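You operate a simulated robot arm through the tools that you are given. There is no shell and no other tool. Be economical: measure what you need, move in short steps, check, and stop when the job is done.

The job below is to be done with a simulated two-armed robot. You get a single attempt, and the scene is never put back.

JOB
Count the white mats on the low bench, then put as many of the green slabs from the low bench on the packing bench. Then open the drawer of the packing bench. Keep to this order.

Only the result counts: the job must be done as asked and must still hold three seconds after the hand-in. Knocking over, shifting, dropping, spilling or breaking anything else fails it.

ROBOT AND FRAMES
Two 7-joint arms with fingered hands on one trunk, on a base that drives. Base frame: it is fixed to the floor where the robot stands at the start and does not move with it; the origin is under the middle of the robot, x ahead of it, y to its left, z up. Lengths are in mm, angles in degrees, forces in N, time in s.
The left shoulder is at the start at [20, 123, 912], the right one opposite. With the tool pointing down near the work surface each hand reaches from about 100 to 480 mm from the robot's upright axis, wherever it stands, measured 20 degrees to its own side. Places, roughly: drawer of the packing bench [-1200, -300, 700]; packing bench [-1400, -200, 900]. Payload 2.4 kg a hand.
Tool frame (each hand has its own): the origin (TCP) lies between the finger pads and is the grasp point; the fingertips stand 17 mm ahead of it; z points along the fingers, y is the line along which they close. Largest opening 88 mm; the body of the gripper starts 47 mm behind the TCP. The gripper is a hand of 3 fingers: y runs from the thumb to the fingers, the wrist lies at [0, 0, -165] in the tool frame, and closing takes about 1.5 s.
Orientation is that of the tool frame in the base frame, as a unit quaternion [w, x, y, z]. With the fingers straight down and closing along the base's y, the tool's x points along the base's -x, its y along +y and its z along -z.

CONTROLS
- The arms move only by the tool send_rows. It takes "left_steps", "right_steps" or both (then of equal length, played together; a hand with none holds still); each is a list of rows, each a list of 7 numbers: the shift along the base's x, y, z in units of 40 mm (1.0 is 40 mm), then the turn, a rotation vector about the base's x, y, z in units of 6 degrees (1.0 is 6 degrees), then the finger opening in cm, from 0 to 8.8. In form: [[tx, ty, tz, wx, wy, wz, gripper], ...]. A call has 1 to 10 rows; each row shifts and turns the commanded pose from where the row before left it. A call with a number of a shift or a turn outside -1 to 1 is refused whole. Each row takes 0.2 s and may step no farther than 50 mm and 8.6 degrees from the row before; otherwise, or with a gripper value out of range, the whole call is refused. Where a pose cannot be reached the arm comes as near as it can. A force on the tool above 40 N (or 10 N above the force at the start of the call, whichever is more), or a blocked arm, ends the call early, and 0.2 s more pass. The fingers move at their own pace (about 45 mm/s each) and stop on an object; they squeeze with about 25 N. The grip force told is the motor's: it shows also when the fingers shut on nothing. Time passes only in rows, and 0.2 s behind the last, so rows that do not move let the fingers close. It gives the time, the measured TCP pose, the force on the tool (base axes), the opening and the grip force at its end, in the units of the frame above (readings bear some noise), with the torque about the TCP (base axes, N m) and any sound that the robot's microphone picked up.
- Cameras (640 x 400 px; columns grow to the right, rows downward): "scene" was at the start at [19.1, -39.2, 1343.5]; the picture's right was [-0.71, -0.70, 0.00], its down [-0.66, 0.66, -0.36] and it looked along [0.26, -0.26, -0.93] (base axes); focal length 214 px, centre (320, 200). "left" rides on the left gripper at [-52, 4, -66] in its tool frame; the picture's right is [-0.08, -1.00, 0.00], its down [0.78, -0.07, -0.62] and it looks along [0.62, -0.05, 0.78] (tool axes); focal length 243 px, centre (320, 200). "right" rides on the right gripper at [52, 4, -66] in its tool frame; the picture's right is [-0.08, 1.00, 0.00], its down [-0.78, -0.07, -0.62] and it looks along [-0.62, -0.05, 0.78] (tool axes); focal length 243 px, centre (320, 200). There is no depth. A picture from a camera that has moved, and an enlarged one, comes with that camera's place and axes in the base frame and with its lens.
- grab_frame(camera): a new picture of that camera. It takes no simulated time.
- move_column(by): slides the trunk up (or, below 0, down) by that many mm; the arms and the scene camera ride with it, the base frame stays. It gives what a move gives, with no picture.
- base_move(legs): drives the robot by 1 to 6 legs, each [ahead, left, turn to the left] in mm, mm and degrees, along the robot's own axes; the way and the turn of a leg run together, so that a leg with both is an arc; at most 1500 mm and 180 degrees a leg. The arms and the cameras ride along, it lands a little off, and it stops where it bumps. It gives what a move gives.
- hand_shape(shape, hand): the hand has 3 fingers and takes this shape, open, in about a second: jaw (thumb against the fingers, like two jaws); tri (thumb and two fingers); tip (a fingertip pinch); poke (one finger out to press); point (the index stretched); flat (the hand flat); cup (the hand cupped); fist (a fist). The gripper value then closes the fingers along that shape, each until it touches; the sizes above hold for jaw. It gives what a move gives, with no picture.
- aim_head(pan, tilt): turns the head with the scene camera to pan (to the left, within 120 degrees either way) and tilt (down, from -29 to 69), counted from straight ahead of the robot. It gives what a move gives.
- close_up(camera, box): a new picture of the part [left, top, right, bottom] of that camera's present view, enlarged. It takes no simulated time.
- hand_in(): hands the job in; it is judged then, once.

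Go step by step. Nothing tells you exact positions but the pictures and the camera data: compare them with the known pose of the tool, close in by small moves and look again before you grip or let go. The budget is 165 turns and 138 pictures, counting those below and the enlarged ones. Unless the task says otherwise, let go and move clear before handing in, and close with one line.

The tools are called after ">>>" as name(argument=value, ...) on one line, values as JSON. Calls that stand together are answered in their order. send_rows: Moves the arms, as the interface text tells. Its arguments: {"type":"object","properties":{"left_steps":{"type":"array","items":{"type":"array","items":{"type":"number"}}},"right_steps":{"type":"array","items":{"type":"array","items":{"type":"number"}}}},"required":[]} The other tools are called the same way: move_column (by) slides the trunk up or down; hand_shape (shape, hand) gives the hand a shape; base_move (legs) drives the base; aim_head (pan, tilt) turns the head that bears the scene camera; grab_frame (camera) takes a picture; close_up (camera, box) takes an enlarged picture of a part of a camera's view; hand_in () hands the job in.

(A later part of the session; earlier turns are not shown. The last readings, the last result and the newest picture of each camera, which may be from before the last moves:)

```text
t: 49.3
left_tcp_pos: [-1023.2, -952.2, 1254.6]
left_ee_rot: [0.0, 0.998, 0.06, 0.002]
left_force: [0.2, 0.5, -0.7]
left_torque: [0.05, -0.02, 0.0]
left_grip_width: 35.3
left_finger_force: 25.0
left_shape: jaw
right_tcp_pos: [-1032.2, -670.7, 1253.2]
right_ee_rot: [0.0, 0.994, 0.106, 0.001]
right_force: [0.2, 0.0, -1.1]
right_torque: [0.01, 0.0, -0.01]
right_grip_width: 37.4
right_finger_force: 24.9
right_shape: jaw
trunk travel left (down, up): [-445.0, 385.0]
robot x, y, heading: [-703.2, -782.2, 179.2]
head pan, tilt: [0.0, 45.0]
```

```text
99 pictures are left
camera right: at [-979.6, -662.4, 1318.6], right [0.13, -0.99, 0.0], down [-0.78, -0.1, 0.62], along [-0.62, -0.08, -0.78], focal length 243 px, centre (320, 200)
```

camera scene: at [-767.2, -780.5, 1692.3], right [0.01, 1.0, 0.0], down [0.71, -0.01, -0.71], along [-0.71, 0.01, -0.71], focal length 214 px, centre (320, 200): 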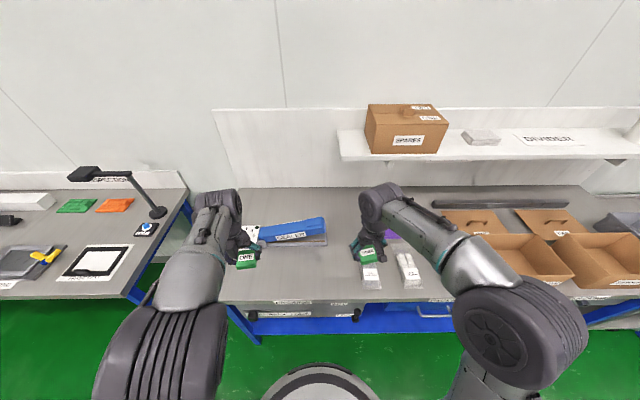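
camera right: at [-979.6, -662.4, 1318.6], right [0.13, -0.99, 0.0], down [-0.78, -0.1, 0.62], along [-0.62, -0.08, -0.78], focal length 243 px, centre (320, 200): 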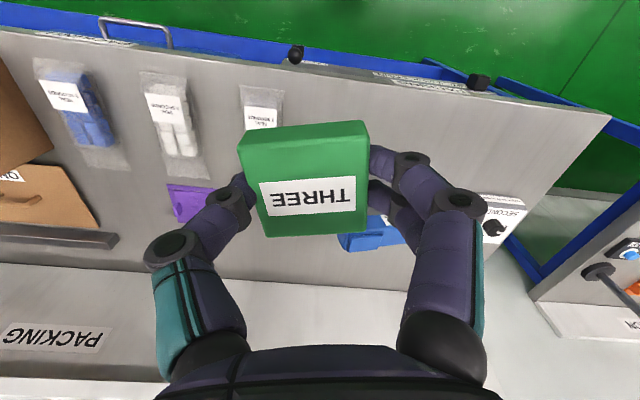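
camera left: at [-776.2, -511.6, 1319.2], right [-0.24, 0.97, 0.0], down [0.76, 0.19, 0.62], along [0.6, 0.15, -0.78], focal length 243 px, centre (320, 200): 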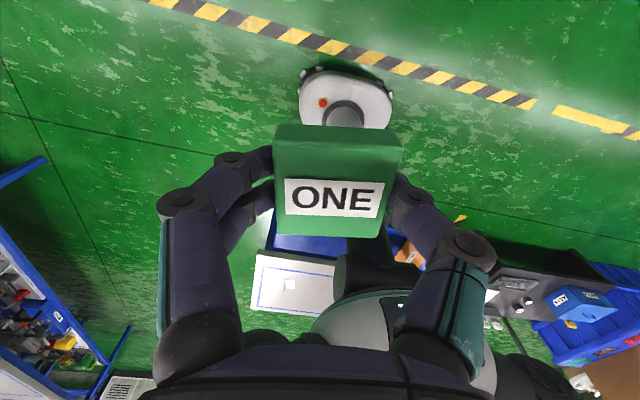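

The clear zone on the bench is between the sealer and the left bag. I bring ONE over about [-1130, -870] and THREE over about [-1130, -740], stopping at z ≈ 980 to check.

>>> send_rows(left_steps=[[-0.38, 0.29, -0.98, 0, 0, 0, 3], [-0.38, 0.29, -0.98, 0, 0, 0, 3], [-0.38, 0.29, -0.98, 0, 0, 0, 3], [-0.38, 0.29, -0.98, 0, 0, 0, 3], [-0.38, 0.29, -0.98, 0, 0, 0, 3], [-0.38, 0.29, -0.98, 0, 0, 0, 3], [-0.38, 0.29, -0.98, 0, 0, 0, 3], [0, 0, 0, 0, 0, 0, 3]], right_steps=[[-0.35, -0.25, -0.98, 0, 0, 0, 3], [-0.35, -0.25, -0.98, 0, 0, 0, 3], [-0.35, -0.25, -0.98, 0, 0, 0, 3], [-0.35, -0.25, -0.98, 0, 0, 0, 3], [-0.35, -0.25, -0.98, 0, 0, 0, 3], [-0.35, -0.25, -0.98, 0, 0, 0, 3], [-0.35, -0.25, -0.98, 0, 0, 0, 3], [0, 0, 0, 0, 0, 0, 3]])

>>> grab_frame(camera="right")

>>> grab_frame(camera="left")

>>> grab_frame(camera="scene")

```text
t: 51.1
left_tcp_pos: [-1129.0, -869.0, 980.1]
left_ee_rot: [0.0, 0.998, 0.06, 0.0]
left_force: [-0.6, -0.4, -0.7]
left_torque: [0.0, 0.04, 0.0]
left_grip_width: 35.4
left_finger_force: 25.0
left_shape: jaw
right_tcp_pos: [-1129.7, -740.3, 980.5]
right_ee_rot: [-0.001, 0.994, 0.106, 0.0]
right_force: [0.1, 0.0, -1.1]
right_torque: [0.03, -0.02, -0.01]
right_grip_width: 37.0
right_finger_force: 25.0
right_shape: jaw
trunk travel left (down, up): [-445.0, 385.0]
robot x, y, heading: [-699.4, -783.0, 179.1]
head pan, tilt: [0.0, 45.0]
```

```text
98 pictures are left
camera right: at [-1076.8, -733.2, 1045.2], right [0.13, -0.99, 0.0], down [-0.78, -0.1, 0.62], along [-0.62, -0.08, -0.78], focal length 243 px, centre (320, 200)
```

right: 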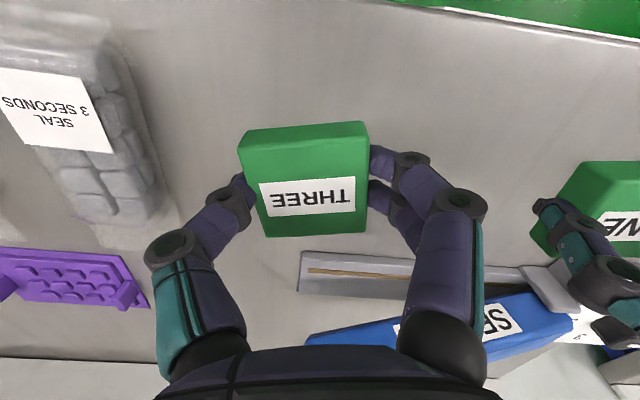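

```text
97 pictures are left
camera left: at [-1179.4, -879.8, 1045.6], right [-0.2, 0.98, 0.0], down [0.77, 0.16, 0.62], along [0.61, 0.13, -0.78], focal length 243 px, centre (320, 200)
```

left: 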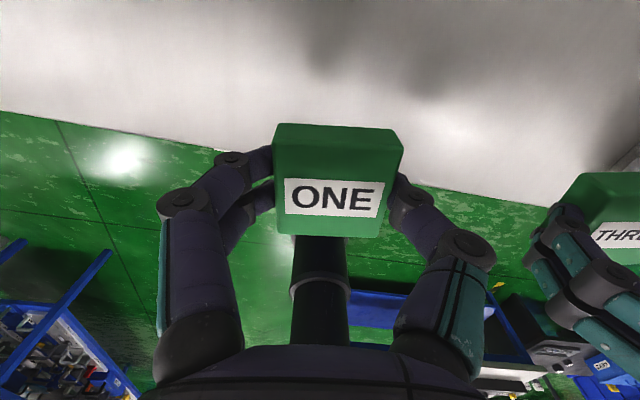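

```text
96 pictures are left
camera scene: at [-765.5, -780.4, 1692.5], right [0.01, 1.0, 0.0], down [0.71, -0.01, -0.71], along [-0.71, 0.01, -0.71], focal length 214 px, centre (320, 200)
```

scene: 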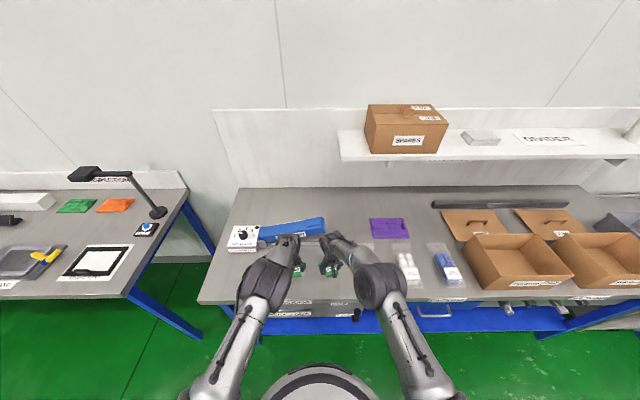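

The bench edge triangulates to x ≈ -1068 and the top to about z ≈ 850, so I shift 35 mm further in and lower by trunk, then descend gently.

>>> send_rows(left_steps=[[-0.45, 0, 0, 0, 0, 0, 3], [-0.45, 0, 0, 0, 0, 0, 3], [0, 0, 0, 0, 0, 0, 3]], right_steps=[[-0.45, 0, 0, 0, 0, 0, 3], [-0.45, 0, 0, 0, 0, 0, 3], [0, 0, 0, 0, 0, 0, 3]])

>>> move_column(by=-60)

>>> grab_frame(camera="right")

>>> grab_frame(camera="left")

```text
t: 51.9
left_tcp_pos: [-1165.8, -870.8, 979.1]
left_ee_rot: [0.0, 0.998, 0.061, 0.002]
left_force: [0.8, 0.3, 0.0]
left_torque: [0.0, 0.01, 0.0]
left_grip_width: 35.5
left_finger_force: 24.9
left_shape: jaw
right_tcp_pos: [-1154.6, -738.4, 982.7]
right_ee_rot: [0.0, 0.994, 0.107, 0.001]
right_force: [0.0, 0.0, -0.6]
right_torque: [-0.05, -0.02, -0.01]
right_grip_width: 37.4
right_finger_force: 25.2
right_shape: jaw
right hand out of reach, approached as far as the arm can: row 2
trunk travel left (down, up): [-445.0, 385.0]
robot x, y, heading: [-698.5, -782.0, 179.3]
head pan, tilt: [0.0, 45.0]
```

```text
t: 52.9
left_tcp_pos: [-1164.8, -871.3, 920.6]
left_ee_rot: [0.0, 0.998, 0.059, 0.001]
left_force: [-0.4, -0.6, -0.1]
left_torque: [0.0, 0.0, -0.01]
left_grip_width: 35.8
left_finger_force: 25.0
left_shape: jaw
right_tcp_pos: [-1154.4, -738.5, 922.7]
right_ee_rot: [0.0, 0.994, 0.106, 0.001]
right_force: [-0.1, 0.5, -0.6]
right_torque: [0.04, 0.02, 0.0]
right_grip_width: 37.3
right_finger_force: 25.0
right_shape: jaw
trunk travel left (down, up): [-385.0, 445.0]
robot x, y, heading: [-702.1, -781.9, 179.5]
head pan, tilt: [0.0, 45.0]
```

```text
95 pictures are left
camera right: at [-1101.9, -731.0, 987.6], right [0.13, -0.99, 0.0], down [-0.78, -0.1, 0.62], along [-0.62, -0.08, -0.78], focal length 243 px, centre (320, 200)
```

right: 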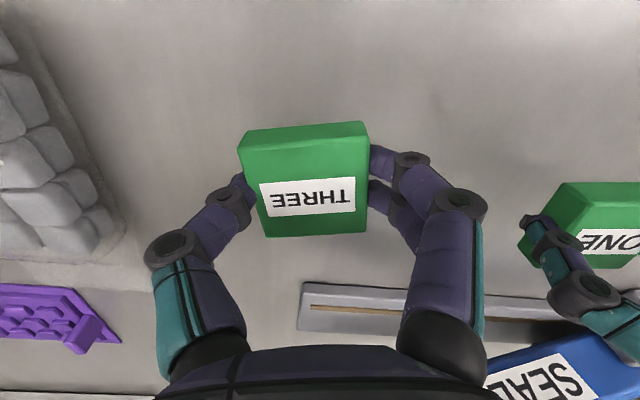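

```text
94 pictures are left
camera left: at [-1215.9, -881.0, 985.4], right [-0.2, 0.98, 0.0], down [0.77, 0.16, 0.62], along [0.61, 0.13, -0.78], focal length 243 px, centre (320, 200)
```

left: 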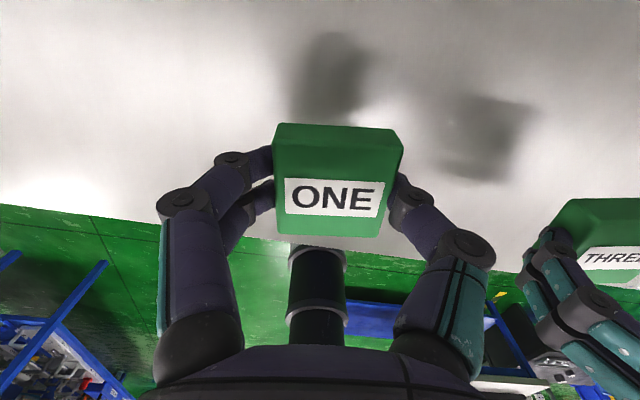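

The bench top estimate is ~852. Descending stepwise with force watching.

>>> send_rows(left_steps=[[0, 0, -0.45, 0, 0, 0, 3], [0, 0, -0.45, 0, 0, 0, 3], [0, 0, 0, 0, 0, 0, 3]], right_steps=[[0, 0, -0.42, 0, 0, 0, 3], [0, 0, -0.42, 0, 0, 0, 3], [0, 0, 0, 0, 0, 0, 3]])

>>> grab_frame(camera="left")

>>> grab_frame(camera="right")

```text
t: 53.7
left_tcp_pos: [-1163.3, -870.9, 884.0]
left_ee_rot: [0.0, 0.998, 0.061, 0.0]
left_force: [0.4, 0.3, 0.0]
left_torque: [0.0, 0.01, -0.01]
left_grip_width: 35.5
left_finger_force: 25.3
left_shape: jaw
right_tcp_pos: [-1146.6, -737.3, 892.4]
right_ee_rot: [0.0, 0.994, 0.106, 0.0]
right_force: [-0.6, 0.2, -0.3]
right_torque: [0.01, -0.01, 0.02]
right_grip_width: 37.3
right_finger_force: 25.0
right_shape: jaw
right hand out of reach, approached as far as the arm can: row 1, 2
trunk travel left (down, up): [-385.0, 445.0]
robot x, y, heading: [-705.7, -783.4, 179.2]
head pan, tilt: [0.0, 45.0]
```

```text
93 pictures are left
camera left: at [-1213.7, -881.8, 950.0], right [-0.2, 0.98, 0.0], down [0.77, 0.16, 0.62], along [0.61, 0.13, -0.78], focal length 243 px, centre (320, 200)
```

left: 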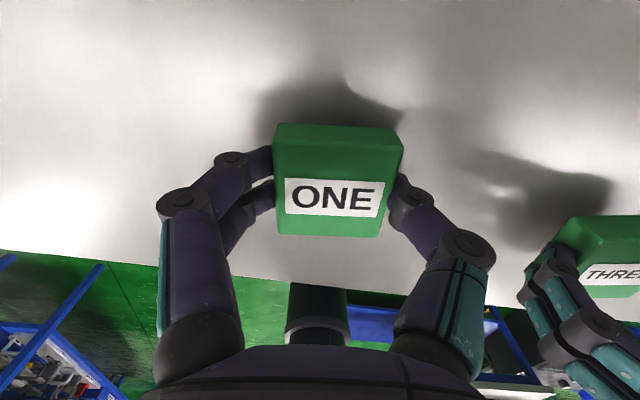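

```text
92 pictures are left
camera right: at [-1093.9, -729.2, 956.4], right [0.13, -0.99, 0.0], down [-0.78, -0.1, 0.62], along [-0.62, -0.08, -0.78], focal length 243 px, centre (320, 200)
```

right: 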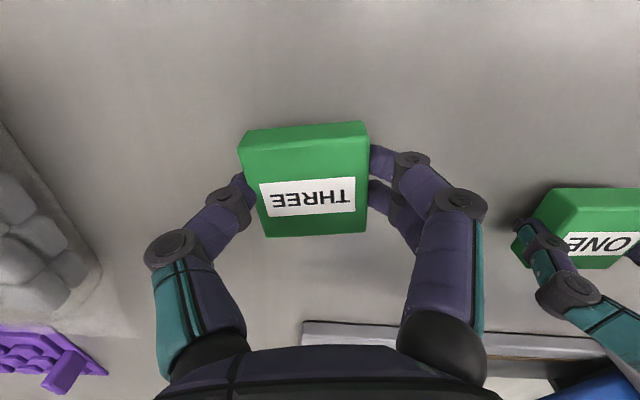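

Left is close: lowering ONE in small steps, and pulling THREE back a little into reach.

>>> send_rows(left_steps=[[0, 0, -0.1, 0, 0, 0, 3], [0, 0, -0.1, 0, 0, 0, 3], [0, 0, -0.1, 0, 0, 0, 3], [0, 0, 0, 0, 0, 0, 3]], right_steps=[[0.3, 0, 0, 0, 0, 0, 3], [0.3, 0, 0, 0, 0, 0, 3], [0, 0, 0, 0, 0, 0, 3], [0, 0, 0, 0, 0, 0, 3]])

>>> grab_frame(camera="left")

```text
t: 54.7
left_tcp_pos: [-1160.0, -872.1, 876.8]
left_ee_rot: [0.0, 0.998, 0.059, -0.004]
left_force: [-9.9, -3.4, 39.4]
left_torque: [0.19, 0.11, 0.11]
left_grip_width: 36.6
left_finger_force: 25.3
left_shape: jaw
left hand out of reach, approached as far as the arm can: row 1, 3
right_tcp_pos: [-1121.2, -736.9, 892.4]
right_ee_rot: [0.0, 0.994, 0.106, -0.001]
right_force: [-0.2, 0.0, -0.1]
right_torque: [0.0, -0.06, 0.02]
right_grip_width: 37.1
right_finger_force: 25.2
right_shape: jaw
trunk travel left (down, up): [-385.0, 445.0]
robot x, y, heading: [-703.5, -780.4, 179.5]
head pan, tilt: [0.0, 45.0]
```

```text
91 pictures are left
camera left: at [-1210.5, -883.1, 942.1], right [-0.2, 0.98, 0.0], down [0.77, 0.16, 0.61], along [0.6, 0.13, -0.79], focal length 243 px, centre (320, 200)
```

left: 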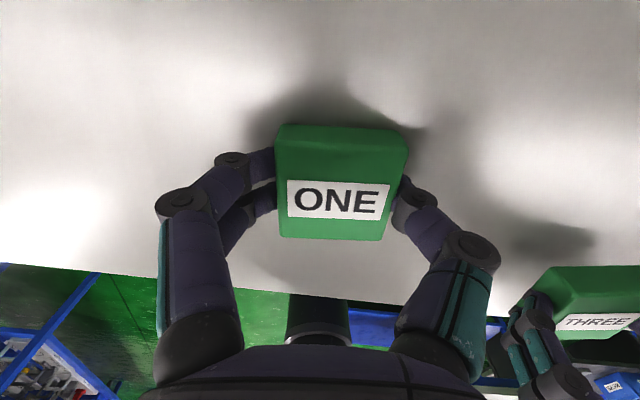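

Contact: ONE rests on the bench (top ≈ 859). I relieve the pressure, release ONE, and lower THREE to match.

>>> send_rows(left_steps=[[0, 0, 0.05, 0, 0, 0, 3], [0, 0, 0, 0, 0, 0, 3], [0, 0, 0, 0, 0, 0, 3]], right_steps=[[-0.2, 0, -0.08, 0, 0, 0, 3], [0, 0, -0.08, 0, 0, 0, 3], [0, 0, 0, 0, 0, 0, 3]])

>>> grab_frame(camera="right")

```text
t: 55.5
left_tcp_pos: [-1160.5, -871.6, 875.6]
left_ee_rot: [0.0, 0.998, 0.058, -0.001]
left_force: [-12.2, -0.6, 26.7]
left_torque: [0.29, 0.23, 0.13]
left_grip_width: 36.6
left_finger_force: 25.3
left_shape: jaw
right_tcp_pos: [-1129.0, -736.5, 885.3]
right_ee_rot: [-0.001, 0.994, 0.106, -0.001]
right_force: [-0.4, -0.1, -0.3]
right_torque: [0.0, 0.01, 0.02]
right_grip_width: 37.1
right_finger_force: 25.4
right_shape: jaw
trunk travel left (down, up): [-385.0, 445.0]
robot x, y, heading: [-703.7, -784.9, 179.5]
head pan, tilt: [0.0, 45.0]
```

```text
90 pictures are left
camera right: at [-1077.1, -729.0, 950.1], right [0.13, -0.99, 0.0], down [-0.78, -0.1, 0.62], along [-0.62, -0.08, -0.78], focal length 243 px, centre (320, 200)
```

right: 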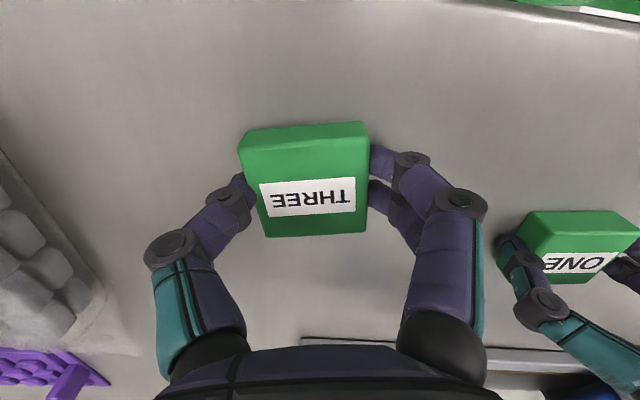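

>>> send_rows(left_steps=[[0.0, 0, 0.06, 0, 0, 0, 3], [0, 0, 0, 0, 0, 0, 3], [0, 0, 0, 0, 0, 0, 3]], right_steps=[[0, 0, -0.05, 0, 0, 0, 3], [0, 0, -0.05, 0, 0, 0, 3], [0, 0, 0, 0, 0, 0, 3]])

```text
t: 56.3
left_tcp_pos: [-1158.4, -874.3, 875.6]
left_ee_rot: [0.0, 0.998, 0.059, 0.001]
left_force: [-4.2, 2.1, 6.9]
left_torque: [0.08, 0.03, 0.08]
left_grip_width: 36.6
left_finger_force: 24.8
left_shape: jaw
right_tcp_pos: [-1129.9, -736.1, 880.2]
right_ee_rot: [0.0, 0.994, 0.106, 0.0]
right_force: [-0.6, 0.2, 0.4]
right_torque: [-0.01, -0.01, 0.0]
right_grip_width: 37.3
right_finger_force: 25.2
right_shape: jaw
trunk travel left (down, up): [-385.0, 445.0]
robot x, y, heading: [-706.4, -784.3, 179.0]
head pan, tilt: [0.0, 45.0]
```

Left contact is light now; I open it gradually while THREE goes down the last millimetres.

>>> send_rows(left_steps=[[0, 0, 0, 0, 0, 0, 5], [0, 0, 0, 0, 0, 0, 6], [0, 0, 0, 0, 0, 0, 7], [0, 0, 0, 0, 0, 0, 8], [0, 0, 0, 0, 0, 0, 8]], right_steps=[[0, 0, -0.04, 0, 0, 0, 3], [0, 0, -0.03, 0, 0, 0, 3], [0, 0, 0, 0, 0, 0, 3], [0, 0, 0, 0, 0, 0, 3], [0, 0, 0, 0, 0, 0, 3]])

>>> grab_frame(camera="left")

>>> grab_frame(camera="right")

```text
t: 57.5
left_tcp_pos: [-1157.9, -872.8, 877.7]
left_ee_rot: [0.0, 0.998, 0.059, 0.0]
left_force: [-0.4, -0.2, 0.4]
left_torque: [0.0, 0.0, 0.03]
left_grip_width: 79.8
left_finger_force: 0.0
left_shape: jaw
right_tcp_pos: [-1129.1, -736.8, 879.2]
right_ee_rot: [0.0, 0.994, 0.106, -0.001]
right_force: [-2.7, 0.9, 15.0]
right_torque: [0.15, 0.09, 0.01]
right_grip_width: 37.3
right_finger_force: 25.3
right_shape: jaw
trunk travel left (down, up): [-385.0, 445.0]
robot x, y, heading: [-704.4, -782.1, 179.5]
head pan, tilt: [0.0, 45.0]
```

```text
89 pictures are left
camera left: at [-1209.7, -884.0, 943.0], right [-0.2, 0.98, 0.0], down [0.77, 0.16, 0.62], along [0.61, 0.13, -0.78], focal length 243 px, centre (320, 200)
```

left: 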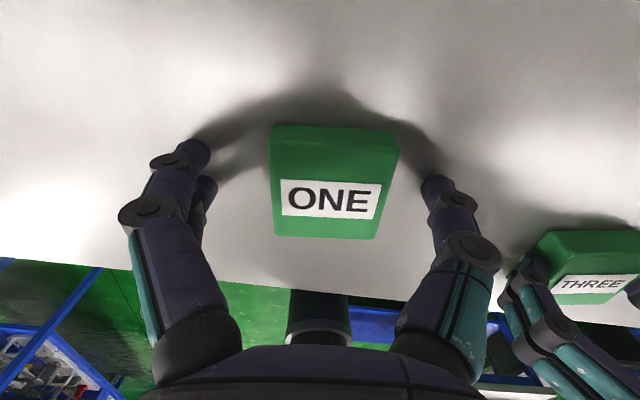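

```text
88 pictures are left
camera right: at [-1076.8, -729.6, 944.2], right [0.13, -0.99, 0.0], down [-0.78, -0.1, 0.62], along [-0.62, -0.08, -0.78], focal length 243 px, centre (320, 200)
```

right: 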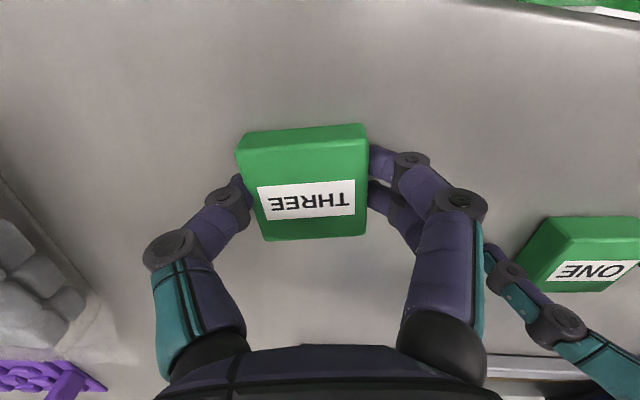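

ONE is released and rests flat. I lift the left hand straight up, then open the right.

>>> send_rows(left_steps=[[0, 0, 0.5, 0, 0, 0, 8.5], [0, 0, 1, 0, 0, 0, 8.5], [0, 0, 1, 0, 0, 0, 8.5], [0, 0, 0, 0, 0, 0, 8.5], [0, 0, 0, 0, 0, 0, 8.5], [0, 0, 0, 0, 0, 0, 8.5], [0, 0, 0, 0, 0, 0, 8.5]], right_steps=[[0, 0, 0.03, 0, 0, 0, 3], [0, 0, 0, 0, 0, 0, 3], [0, 0, 0, 0, 0, 0, 5], [0, 0, 0, 0, 0, 0, 6], [0, 0, 0, 0, 0, 0, 7], [0, 0, 0, 0, 0, 0, 8], [0, 0, 0, 0, 0, 0, 8]])

>>> grab_frame(camera="right")

```text
t: 59.1
left_tcp_pos: [-1159.2, -870.4, 976.1]
left_ee_rot: [0.0, 0.998, 0.059, 0.001]
left_force: [1.0, 0.0, 0.0]
left_torque: [0.01, 0.0, 0.02]
left_grip_width: 84.8
left_finger_force: 0.1
left_shape: jaw
right_tcp_pos: [-1129.4, -736.8, 878.8]
right_ee_rot: [-0.001, 0.994, 0.106, 0.0]
right_force: [-0.3, -0.2, -0.6]
right_torque: [-0.02, -0.01, 0.01]
right_grip_width: 79.7
right_finger_force: 0.1
right_shape: jaw
trunk travel left (down, up): [-385.0, 445.0]
robot x, y, heading: [-701.0, -779.7, 179.3]
head pan, tilt: [0.0, 45.0]
```

```text
87 pictures are left
camera right: at [-1077.4, -729.4, 944.2], right [0.13, -0.99, 0.0], down [-0.78, -0.1, 0.62], along [-0.62, -0.08, -0.78], focal length 243 px, centre (320, 200)
```

right: 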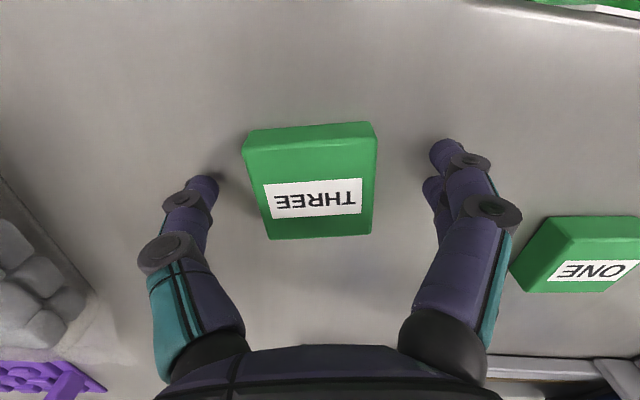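

Both slabs are on the bench. I lift the right hand clear, back off, and inspect the drawer and latch panel.

>>> send_rows(left_steps=[[0, 0, 0.5, 0, 0, 0, 8.5], [0, 0, 0.5, 0, 0, 0, 8.5], [0, 0, 0.5, 0, 0, 0, 8.5], [0.5, 0, 0.5, 0, 0, 0, 8.5], [0.5, 0, 0.5, 0, 0, 0, 8.5]], right_steps=[[0, 0, 0.6, 0, 0, 0, 8.5], [0, 0, 1, 0, 0, 0, 8.5], [0, 0, 1, 0, 0, 0, 8.5], [0.4, 0, 1, 0, 0, 0, 8.5], [0.4, 0, 1, 0, 0, 0, 8.5]])

>>> base_move(legs=[[-350, 0, 0], [0, -400, 0]])

>>> grab_frame(camera="scene")

```text
t: 60.3
left_tcp_pos: [-1119.6, -872.3, 1078.4]
left_ee_rot: [0.001, 0.998, 0.059, 0.0]
left_force: [-0.4, 0.0, 0.0]
left_torque: [-0.01, 0.03, -0.02]
left_grip_width: 85.0
left_finger_force: 0.0
left_shape: jaw
right_tcp_pos: [-1095.8, -735.3, 1062.6]
right_ee_rot: [0.0, 0.994, 0.107, 0.0]
right_force: [0.2, 0.8, -0.5]
right_torque: [-0.02, 0.0, 0.0]
right_grip_width: 85.1
right_finger_force: 0.1
right_shape: jaw
trunk travel left (down, up): [-385.0, 445.0]
robot x, y, heading: [-702.9, -785.2, 179.2]
head pan, tilt: [0.0, 45.0]
```

```text
t: 64.7
left_tcp_pos: [-769.5, -470.7, 1076.6]
left_ee_rot: [0.0, 0.998, 0.06, 0.0]
left_force: [0.2, -0.3, 0.3]
left_torque: [0.01, -0.03, -0.02]
left_grip_width: 84.8
left_finger_force: 0.0
left_shape: jaw
right_tcp_pos: [-747.8, -334.7, 1063.4]
right_ee_rot: [-0.001, 0.994, 0.107, 0.0]
right_force: [-0.8, -0.1, -0.1]
right_torque: [-0.02, 0.01, 0.0]
right_grip_width: 84.8
right_finger_force: 0.1
right_shape: jaw
trunk travel left (down, up): [-385.0, 445.0]
robot x, y, heading: [-352.9, -381.7, 179.4]
head pan, tilt: [0.0, 45.0]
```

```text
86 pictures are left
camera scene: at [-416.2, -378.3, 1632.4], right [0.01, 1.0, 0.0], down [0.71, -0.01, -0.71], along [-0.71, 0.01, -0.71], focal length 214 px, centre (320, 200)
```

scene: 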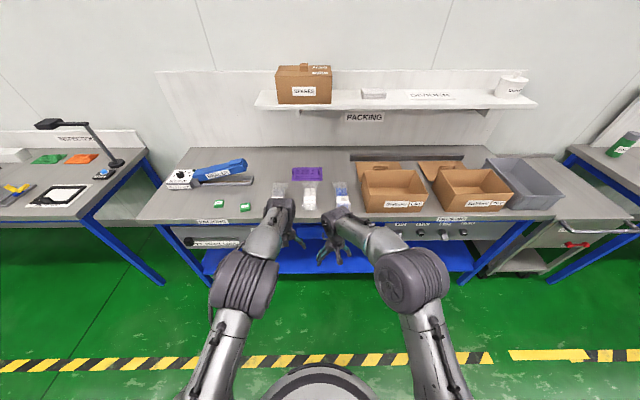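

I lower the trunk and pitch the right hand forward so its camera looks straight at the drawer and latch.

>>> send_rows(right_steps=[[0.5, 0, 0, 0, 1, 0, 8.5], [0.5, 0, 0, 0, 1, 0, 8.5], [0, 0, 0, 0, 1, 0, 8.5], [0, 0, 0, 0, 1, 0, 8.5], [0, 0, 0, 0, 1, 0, 8.5], [0, 0, 0, 0, 1, 0, 8.5], [0, 0, 0, 0, 1, 0, 8.5]])

>>> move_column(by=-180)

>>> grab_frame(camera="right")

>>> grab_frame(camera="scene")

```text
t: 66.3
left_tcp_pos: [-770.5, -470.2, 1077.3]
left_ee_rot: [0.001, 0.998, 0.06, 0.0]
left_force: [0.2, 0.0, 0.0]
left_torque: [0.01, -0.02, -0.01]
left_grip_width: 85.0
left_finger_force: 0.0
left_shape: jaw
right_tcp_pos: [-703.2, -326.7, 1059.8]
right_ee_rot: [-0.054, 0.947, 0.096, -0.3]
right_force: [0.2, -0.4, -0.6]
right_torque: [-0.01, -0.03, -0.05]
right_grip_width: 84.9
right_finger_force: 0.1
right_shape: jaw
right hand out of reach, approached as far as the arm can: row 7
trunk travel left (down, up): [-385.0, 445.0]
robot x, y, heading: [-352.9, -379.4, 179.6]
head pan, tilt: [0.0, 45.0]
```

```text
t: 68.3
left_tcp_pos: [-770.2, -470.1, 897.2]
left_ee_rot: [0.0, 0.998, 0.06, 0.0]
left_force: [0.0, 0.2, -0.4]
left_torque: [0.02, 0.0, 0.0]
left_grip_width: 85.0
left_finger_force: 0.1
left_shape: jaw
right_tcp_pos: [-703.9, -328.8, 880.2]
right_ee_rot: [-0.054, 0.947, 0.096, -0.301]
right_force: [0.5, -0.6, -0.8]
right_torque: [-0.01, 0.0, -0.02]
right_grip_width: 85.0
right_finger_force: 0.1
right_shape: jaw
trunk travel left (down, up): [-205.0, 625.0]
robot x, y, heading: [-354.6, -379.7, 179.4]
head pan, tilt: [0.0, 45.0]
```

```text
85 pictures are left
camera right: at [-622.4, -322.5, 902.4], right [0.08, -0.99, -0.11], down [-0.28, -0.13, 0.95], along [-0.96, -0.05, -0.28], focal length 243 px, centre (320, 200)
```

right: 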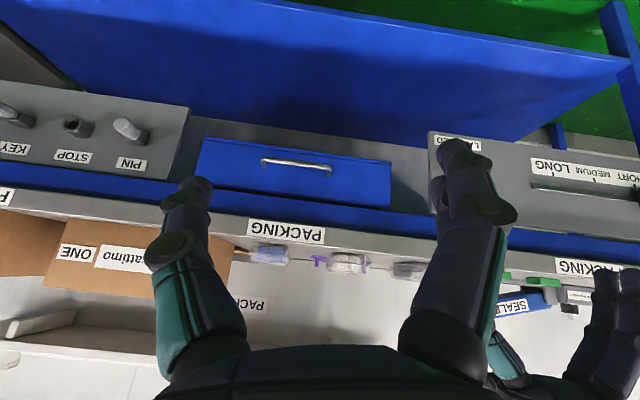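

```text
84 pictures are left
camera scene: at [-416.0, -379.3, 1452.5], right [0.01, 1.0, 0.0], down [0.71, -0.01, -0.71], along [-0.71, 0.01, -0.71], focal length 214 px, centre (320, 200)
```

scene: 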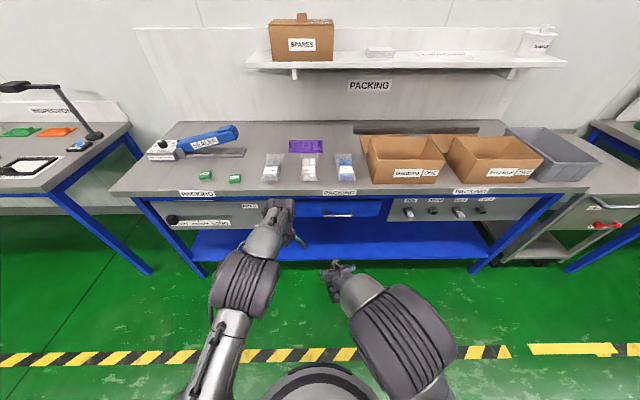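

Handle triangulates to about [-1051, -291, 714]. I move the left hand aside to view the latch lever.

>>> send_rows(left_steps=[[0.7, -0.8, 0, 0, 0, 0, 8.5], [0.7, -0.8, 0, 0, 0, 0, 8.5], [0.7, -0.8, 0, 0, 0, 0, 8.5], [0, -1, 0, 0, 0, 0, 8.5], [0, -1, 0, 0, 0, 0, 8.5]])

>>> close_up(camera="scene", box=[140, 150, 400, 280])

>>> close_up(camera="scene", box=[230, 180, 370, 250])

>>> close_up(camera="scene", box=[370, 180, 520, 250])

```text
t: 69.5
left_tcp_pos: [-686.3, -648.3, 898.6]
left_ee_rot: [0.0, 0.998, 0.06, 0.0]
left_force: [-0.4, 0.2, 0.7]
left_torque: [0.01, 0.03, -0.02]
left_grip_width: 84.9
left_finger_force: 0.0
left_shape: jaw
right_tcp_pos: [-704.6, -327.9, 879.3]
right_ee_rot: [-0.054, 0.947, 0.097, -0.301]
right_force: [-0.6, -0.6, 0.4]
right_torque: [-0.03, -0.01, -0.03]
right_grip_width: 84.8
right_finger_force: 0.1
right_shape: jaw
trunk travel left (down, up): [-205.0, 625.0]
robot x, y, heading: [-350.7, -377.3, 179.1]
head pan, tilt: [0.0, 45.0]
```

```text
2.46 times, centred on (270, 215) of scene
camera zoom: at [-416.1, -379.6, 1452.4], right [0.01, 1.0, 0.0], down [0.71, -0.01, -0.71], along [-0.71, 0.01, -0.71], focal length 528 px, centre (443, 163)
```

zoom: 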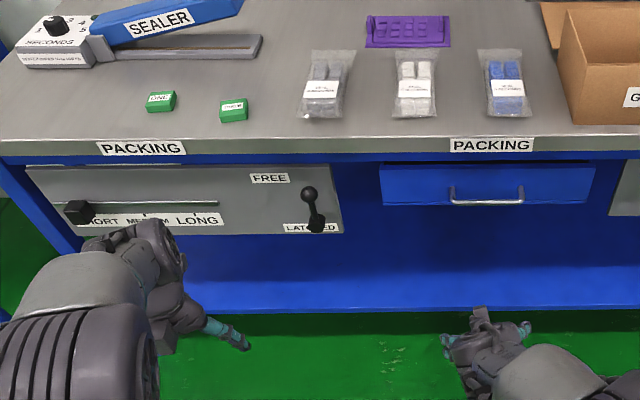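

```text
4.57 times, centred on (300, 215) of scene
camera zoom: at [-416.1, -379.6, 1452.4], right [0.01, 1.0, 0.0], down [0.71, -0.01, -0.71], along [-0.71, 0.01, -0.71], focal length 980 px, centre (411, 131)
```

zoom: 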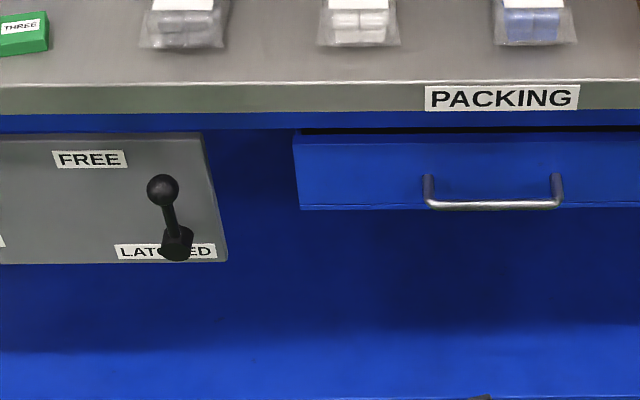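

```text
4.27 times, centred on (445, 215) of scene
camera zoom: at [-416.1, -379.6, 1452.4], right [0.01, 1.0, 0.0], down [0.71, -0.01, -0.71], along [-0.71, 0.01, -0.71], focal length 915 px, centre (-213, 136)
```

zoom: 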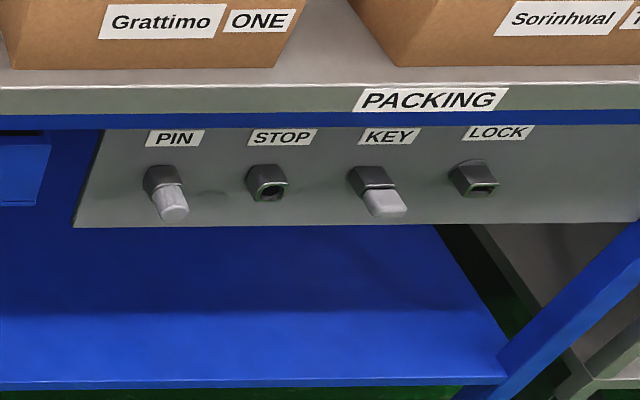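

The lever's state is unclear, so I'll first test the handle gently. I lower the trunk and start orienting the right hand to point at the drawer.

>>> move_column(by=-150)

>>> send_rows(right_steps=[[-0.6, 0, 0, -0.57, 0, -0.82, 8.5], [-0.6, 0, 0, -0.57, 0, -0.82, 8.5], [-0.6, 0, 0, 0, 1, 0, 8.5], [-0.6, 0, 0, 0, 1, 0, 8.5], [-0.4, 0, 0, 0, 1, 0, 8.5], [0, 0, 0, 0, 1, 0, 8.5], [0, 0, 0, 0, 1, 0, 8.5], [0, 0, 0, 0, 1, 0, 8.5], [0, 0, 0, 0, 1, 0, 8.5], [0, 0, 0, 0, 1, 0, 8.5]])

>>> send_rows(right_steps=[[0, 0, 0, 0, 1, 0, 8.5], [0, 0, 0, 0, 0.2, 0, 8.5], [0, 0, 0, 0, 0, 0, 8.5]])

>>> grab_frame(camera="right")

```text
t: 71.2
left_tcp_pos: [-685.8, -647.5, 749.8]
left_ee_rot: [0.0, 0.998, 0.06, 0.0]
left_force: [-0.3, -0.8, 0.5]
left_torque: [-0.01, 0.0, 0.0]
left_grip_width: 84.9
left_finger_force: 0.0
left_shape: jaw
right_tcp_pos: [-704.2, -327.4, 730.2]
right_ee_rot: [-0.055, 0.947, 0.096, -0.3]
right_force: [-0.8, 0.4, -0.2]
right_torque: [-0.02, -0.01, -0.03]
right_grip_width: 84.9
right_finger_force: 0.0
right_shape: jaw
trunk travel left (down, up): [-55.0, 775.0]
robot x, y, heading: [-355.1, -382.2, 179.7]
head pan, tilt: [0.0, 45.0]
```

```text
t: 73.5
left_tcp_pos: [-685.5, -647.5, 750.6]
left_ee_rot: [0.0, 0.998, 0.059, 0.0]
left_force: [0.5, 0.2, 0.0]
left_torque: [0.02, -0.02, -0.02]
left_grip_width: 84.8
left_finger_force: 0.0
left_shape: jaw
right_tcp_pos: [-814.5, -326.8, 730.3]
right_ee_rot: [-0.019, 0.749, -0.012, -0.663]
right_force: [0.3, -0.2, 0.0]
right_torque: [-0.02, 0.0, -0.04]
right_grip_width: 84.9
right_finger_force: 0.0
right_shape: jaw
trunk travel left (down, up): [-55.0, 775.0]
robot x, y, heading: [-355.3, -381.1, 179.4]
head pan, tilt: [0.0, 45.0]
```

```text
t: 74.2
left_tcp_pos: [-685.8, -648.0, 749.4]
left_ee_rot: [0.001, 0.998, 0.059, 0.0]
left_force: [-0.5, -0.4, -0.9]
left_torque: [0.0, 0.01, 0.01]
left_grip_width: 84.9
left_finger_force: 0.1
left_shape: jaw
right_tcp_pos: [-815.6, -328.5, 730.4]
right_ee_rot: [0.018, -0.706, 0.014, 0.708]
right_force: [0.9, 0.1, -0.6]
right_torque: [0.0, 0.02, -0.01]
right_grip_width: 85.0
right_finger_force: 0.0
right_shape: jaw
trunk travel left (down, up): [-55.0, 775.0]
robot x, y, heading: [-355.7, -379.7, 179.4]
head pan, tilt: [0.0, 45.0]
```

```text
80 pictures are left
camera right: at [-749.5, -333.9, 676.5], right [-0.05, -1.0, 0.08], down [0.63, 0.03, 0.78], along [-0.78, 0.08, 0.62], focal length 243 px, centre (320, 200)
```

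right: 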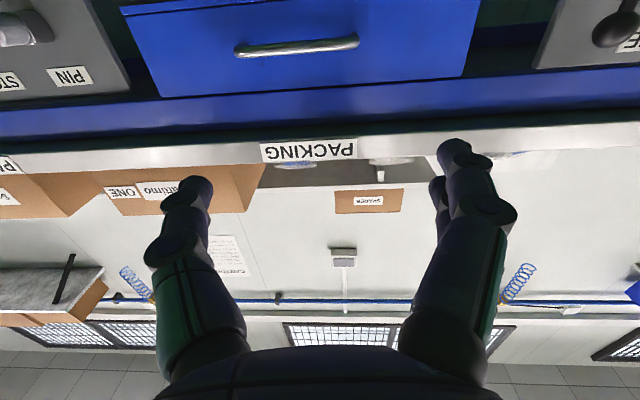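

Hand points forward. Now rolling it 90° so it closes vertically around the horizontal handle.

>>> send_rows(right_steps=[[0, 0, 0, 1, 0, 0, 8.5], [0, 0, 0, 1, 0, 0, 8.5], [0, 0, 0, 1, 0, 0, 8.5], [0, 0, 0, 1, 0, 0, 8.5], [0, 0, 0, 1, 0, 0, 8.5], [0, 0, 0, 1, 0, 0, 8.5], [0, 0, 0, 1, 0, 0, 8.5], [0, 0, 0, 1, 0, 0, 8.5]])

>>> send_rows(right_steps=[[0, 0, 0, 1, 0, 0, 8.5], [0, 0, 0, 1, 0, 0, 8.5], [0, 0, 0, 1, 0, 0, 8.5], [0, 0, 0, 1, 0, 0, 8.5], [0, 0, 0, 1, 0, 0, 8.5], [0, 0, 0, 1, 0, 0, 8.5], [0, 0, 0, 1, 0, 0, 8.5], [0, 0, 0, 0, 0, 0, 8.5]])

>>> grab_frame(camera="right")

>>> grab_frame(camera="scene")

```text
t: 76.0
left_tcp_pos: [-685.4, -647.7, 749.5]
left_ee_rot: [0.0, 0.998, 0.059, -0.001]
left_force: [0.3, 0.6, 0.4]
left_torque: [0.02, 0.0, -0.02]
left_grip_width: 85.0
left_finger_force: 0.0
left_shape: jaw
right_tcp_pos: [-816.0, -328.5, 730.4]
right_ee_rot: [0.306, -0.637, -0.275, 0.652]
right_force: [-1.2, -0.1, -0.2]
right_torque: [0.02, 0.01, -0.04]
right_grip_width: 84.7
right_finger_force: 0.1
right_shape: jaw
trunk travel left (down, up): [-55.0, 775.0]
robot x, y, heading: [-353.6, -381.7, 179.6]
head pan, tilt: [0.0, 45.0]
```

```text
t: 77.8
left_tcp_pos: [-686.7, -648.0, 748.6]
left_ee_rot: [0.0, 0.998, 0.06, 0.0]
left_force: [-0.5, 0.4, 0.4]
left_torque: [0.0, 0.0, 0.0]
left_grip_width: 85.1
left_finger_force: 0.1
left_shape: jaw
right_tcp_pos: [-815.5, -325.7, 730.0]
right_ee_rot: [0.514, -0.485, -0.491, 0.51]
right_force: [0.3, 0.2, 1.1]
right_torque: [0.01, -0.02, 0.0]
right_grip_width: 84.8
right_finger_force: 0.0
right_shape: jaw
trunk travel left (down, up): [-55.0, 775.0]
robot x, y, heading: [-355.0, -379.1, 179.5]
head pan, tilt: [0.0, 45.0]
```

```text
79 pictures are left
camera right: at [-749.8, -274.4, 721.5], right [-0.05, -0.08, -1.0], down [0.63, -0.78, 0.03], along [-0.78, -0.62, 0.08], focal length 243 px, centre (320, 200)
```

right: 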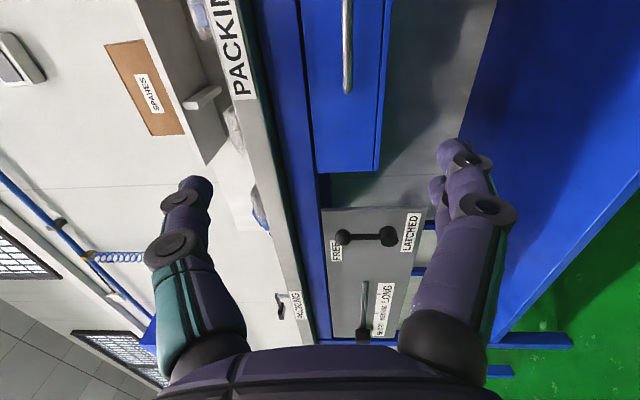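

```text
78 pictures are left
camera scene: at [-416.1, -379.4, 1302.4], right [0.01, 1.0, 0.0], down [0.71, -0.01, -0.71], along [-0.71, 0.01, -0.71], focal length 214 px, centre (320, 200)
```

scene: 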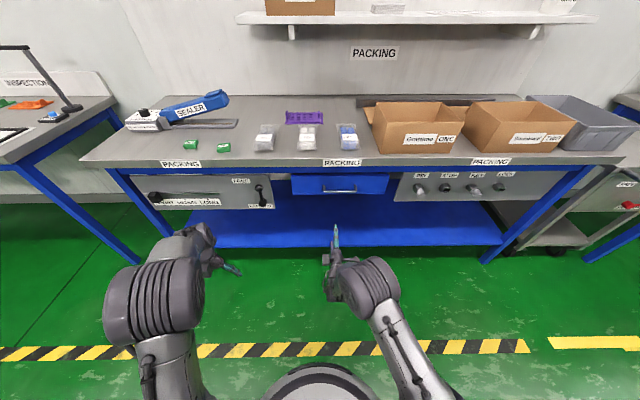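

>>> close_up(camera="right", box=[300, 180, 450, 350])

>>> close_up(camera="scene", box=[220, 150, 420, 230])

```text
2.35 times, centred on (375, 265) of right
camera zoom: at [-749.8, -274.4, 721.5], right [-0.05, -0.08, -1.0], down [0.63, -0.78, 0.03], along [-0.78, -0.62, 0.08], focal length 571 px, centre (191, 47)
```

zoom: 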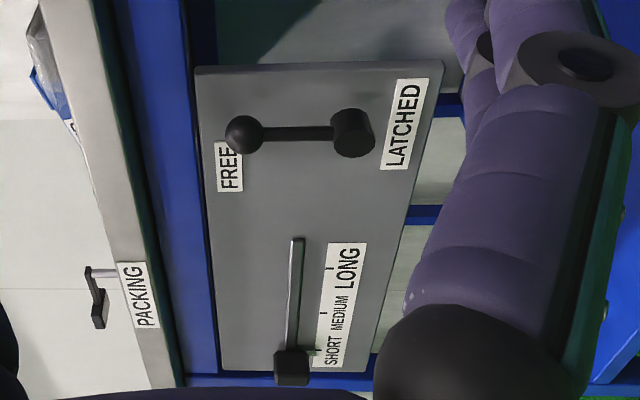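

```text
3.20 times, centred on (320, 190) of scene
camera zoom: at [-416.1, -379.4, 1302.4], right [0.01, 1.0, 0.0], down [0.71, -0.01, -0.71], along [-0.71, 0.01, -0.71], focal length 686 px, centre (320, 232)
```

zoom: 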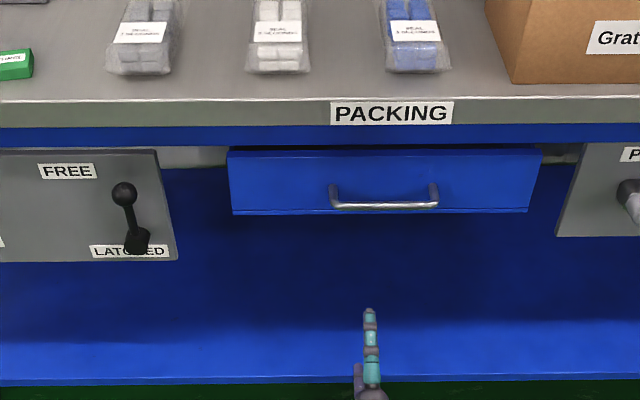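

The lever points to FREE, so the drawer should be unlatched. I drive closer to bring the hand in front of the handle.

>>> base_move(legs=[[150, -33, 0]])

>>> send_rows(right_steps=[[0, 0, -0.4, 0, 0, 0, 8.5], [0, 0, 0, 0, 0, 0, 8.5]])

>>> grab_frame(camera="right")

>>> grab_frame(camera="scene")

```text
t: 79.2
left_tcp_pos: [-838.2, -612.2, 749.0]
left_ee_rot: [0.001, 0.998, 0.061, 0.0]
left_force: [0.4, -0.5, -0.1]
left_torque: [-0.02, -0.01, 0.0]
left_grip_width: 84.9
left_finger_force: 0.1
left_shape: jaw
right_tcp_pos: [-968.3, -292.3, 729.9]
right_ee_rot: [0.513, -0.486, -0.491, 0.51]
right_force: [-0.5, -0.6, -0.2]
right_torque: [-0.03, 0.04, -0.02]
right_grip_width: 84.9
right_finger_force: 0.0
right_shape: jaw
trunk travel left (down, up): [-55.0, 775.0]
robot x, y, heading: [-507.2, -344.9, 179.4]
head pan, tilt: [0.0, 45.0]
```

```text
t: 79.8
left_tcp_pos: [-837.9, -612.9, 748.6]
left_ee_rot: [0.0, 0.998, 0.06, 0.0]
left_force: [-1.0, -0.6, 0.3]
left_torque: [0.0, -0.02, 0.0]
left_grip_width: 84.9
left_finger_force: 0.1
left_shape: jaw
right_tcp_pos: [-969.2, -292.5, 713.7]
right_ee_rot: [0.513, -0.486, -0.49, 0.51]
right_force: [0.2, -0.2, -0.6]
right_torque: [-0.01, 0.02, 0.01]
right_grip_width: 84.9
right_finger_force: 0.1
right_shape: jaw
trunk travel left (down, up): [-55.0, 775.0]
robot x, y, heading: [-503.4, -345.9, 179.3]
head pan, tilt: [0.0, 45.0]
```

```text
75 pictures are left
camera right: at [-901.9, -239.9, 705.1], right [-0.05, -0.08, -1.0], down [0.63, -0.78, 0.03], along [-0.78, -0.62, 0.08], focal length 243 px, centre (320, 200)
```

right: 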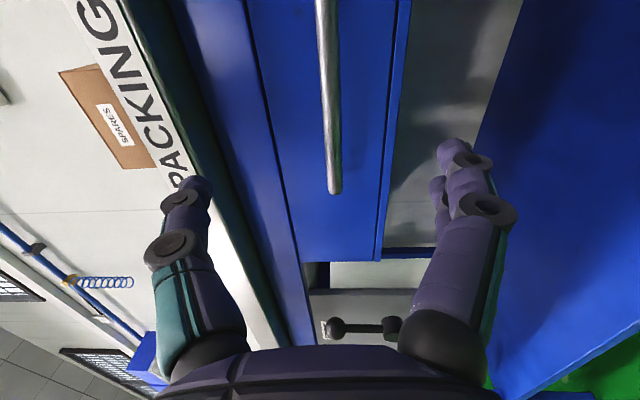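

```text
74 pictures are left
camera scene: at [-568.3, -344.6, 1302.4], right [0.01, 1.0, 0.0], down [0.71, -0.01, -0.71], along [-0.71, 0.01, -0.71], focal length 214 px, centre (320, 200)
```

scene: 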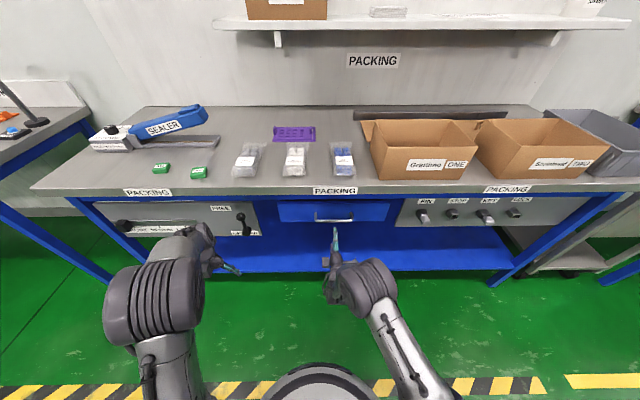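

Handle lies dead ahead, about 3–4 mm lower. I narrow the opening a bit and advance in steps.

>>> send_rows(right_steps=[[-0.4, 0, -0.05, 0, 0, 0, 6], [-0.4, 0, -0.05, 0, 0, 0, 6], [-0.4, 0, 0, 0, 0, 0, 6], [-0.3, 0, 0, 0, 0, 0, 6], [0, 0, 0, 0, 0, 0, 6]])

>>> grab_frame(camera="right")

```text
t: 81.0
left_tcp_pos: [-837.9, -611.8, 748.3]
left_ee_rot: [0.0, 0.998, 0.061, 0.0]
left_force: [0.0, 0.0, 0.5]
left_torque: [0.02, -0.01, -0.02]
left_grip_width: 85.0
left_finger_force: 0.1
left_shape: jaw
right_tcp_pos: [-1027.9, -291.7, 709.6]
right_ee_rot: [0.513, -0.486, -0.491, 0.51]
right_force: [0.1, 0.6, 0.7]
right_torque: [0.0, 0.02, 0.03]
right_grip_width: 60.4
right_finger_force: 0.0
right_shape: jaw
trunk travel left (down, up): [-55.0, 775.0]
robot x, y, heading: [-503.3, -344.0, 179.4]
head pan, tilt: [0.0, 45.0]
```

```text
73 pictures are left
camera right: at [-961.2, -239.1, 701.3], right [-0.05, -0.08, -1.0], down [0.63, -0.78, 0.03], along [-0.78, -0.62, 0.08], focal length 243 px, centre (320, 200)
```

right: 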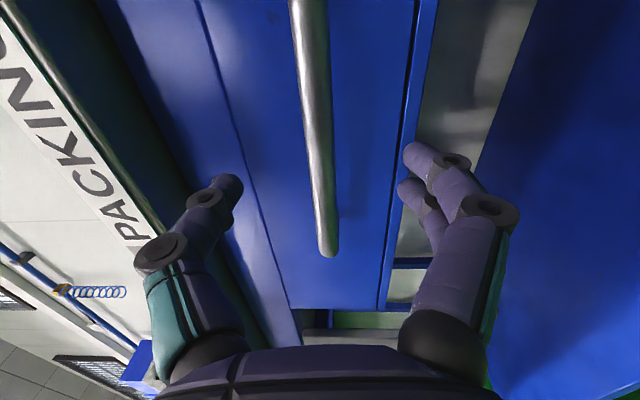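

>>> send_rows(right_steps=[[-0.25, 0, 0, 0, 0, 0, 6], [-0.25, 0, 0, 0, 0, 0, 6], [0, 0, 0, 0, 0, 0, 6]])

>>> grab_frame(camera="right")

```text
t: 81.8
left_tcp_pos: [-838.5, -614.0, 750.1]
left_ee_rot: [0.0, 0.998, 0.06, 0.0]
left_force: [0.9, 0.0, 0.2]
left_torque: [0.0, 0.03, -0.01]
left_grip_width: 85.0
left_finger_force: 0.0
left_shape: jaw
right_tcp_pos: [-1048.0, -293.4, 708.8]
right_ee_rot: [0.513, -0.485, -0.491, 0.51]
right_force: [0.2, -0.2, 0.0]
right_torque: [0.04, -0.01, 0.02]
right_grip_width: 60.2
right_finger_force: 0.1
right_shape: jaw
trunk travel left (down, up): [-55.0, 775.0]
robot x, y, heading: [-503.1, -343.8, 179.4]
head pan, tilt: [0.0, 45.0]
```

```text
72 pictures are left
camera right: at [-981.2, -239.6, 701.2], right [-0.05, -0.08, -1.0], down [0.63, -0.78, 0.03], along [-0.78, -0.62, 0.08], focal length 243 px, centre (320, 200)
```

right: 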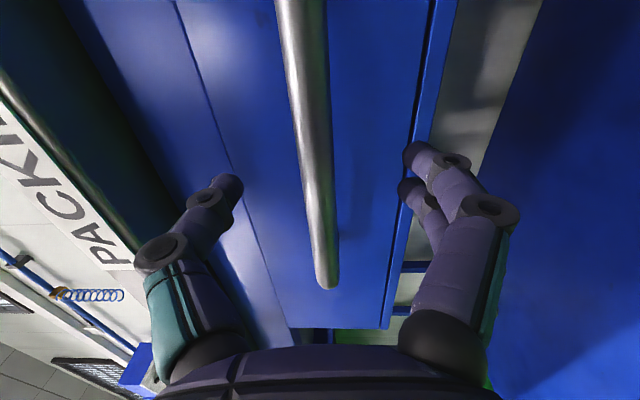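

The bar is at the grasp point. Closing.

>>> send_rows(right_steps=[[-0.05, 0, 0, 0, 0, 0, 4], [0, 0, 0, 0, 0, 0, 2], [0, 0, 0, 0, 0, 0, 0.3], [0, 0, 0, 0, 0, 0, 0.3], [0, 0, 0, 0, 0, 0, 0.3], [0, 0, 0, 0, 0, 0, 0.3], [0, 0, 0, 0, 0, 0, 0.3]])

>>> grab_frame(camera="right")

```text
t: 83.5
left_tcp_pos: [-838.4, -613.0, 748.7]
left_ee_rot: [-0.001, 0.998, 0.061, 0.0]
left_force: [0.3, 0.0, -0.4]
left_torque: [0.01, -0.05, -0.02]
left_grip_width: 85.1
left_finger_force: 0.1
left_shape: jaw
right_tcp_pos: [-1050.2, -291.8, 709.8]
right_ee_rot: [0.513, -0.486, -0.49, 0.51]
right_force: [-0.4, 0.6, -0.5]
right_torque: [-0.01, 0.0, 0.02]
right_grip_width: 3.5
right_finger_force: 0.1
right_shape: jaw
trunk travel left (down, up): [-55.0, 775.0]
robot x, y, heading: [-506.4, -344.7, 179.4]
head pan, tilt: [0.0, 45.0]
```

```text
71 pictures are left
camera right: at [-983.6, -239.6, 701.8], right [-0.05, -0.08, -1.0], down [0.63, -0.78, 0.03], along [-0.78, -0.62, 0.08], focal length 243 px, centre (320, 200)
```

right: 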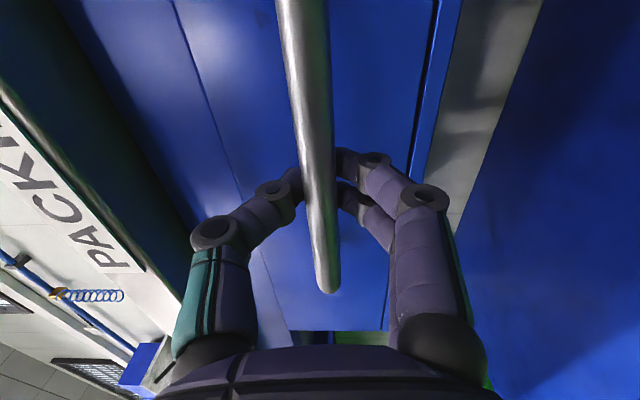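

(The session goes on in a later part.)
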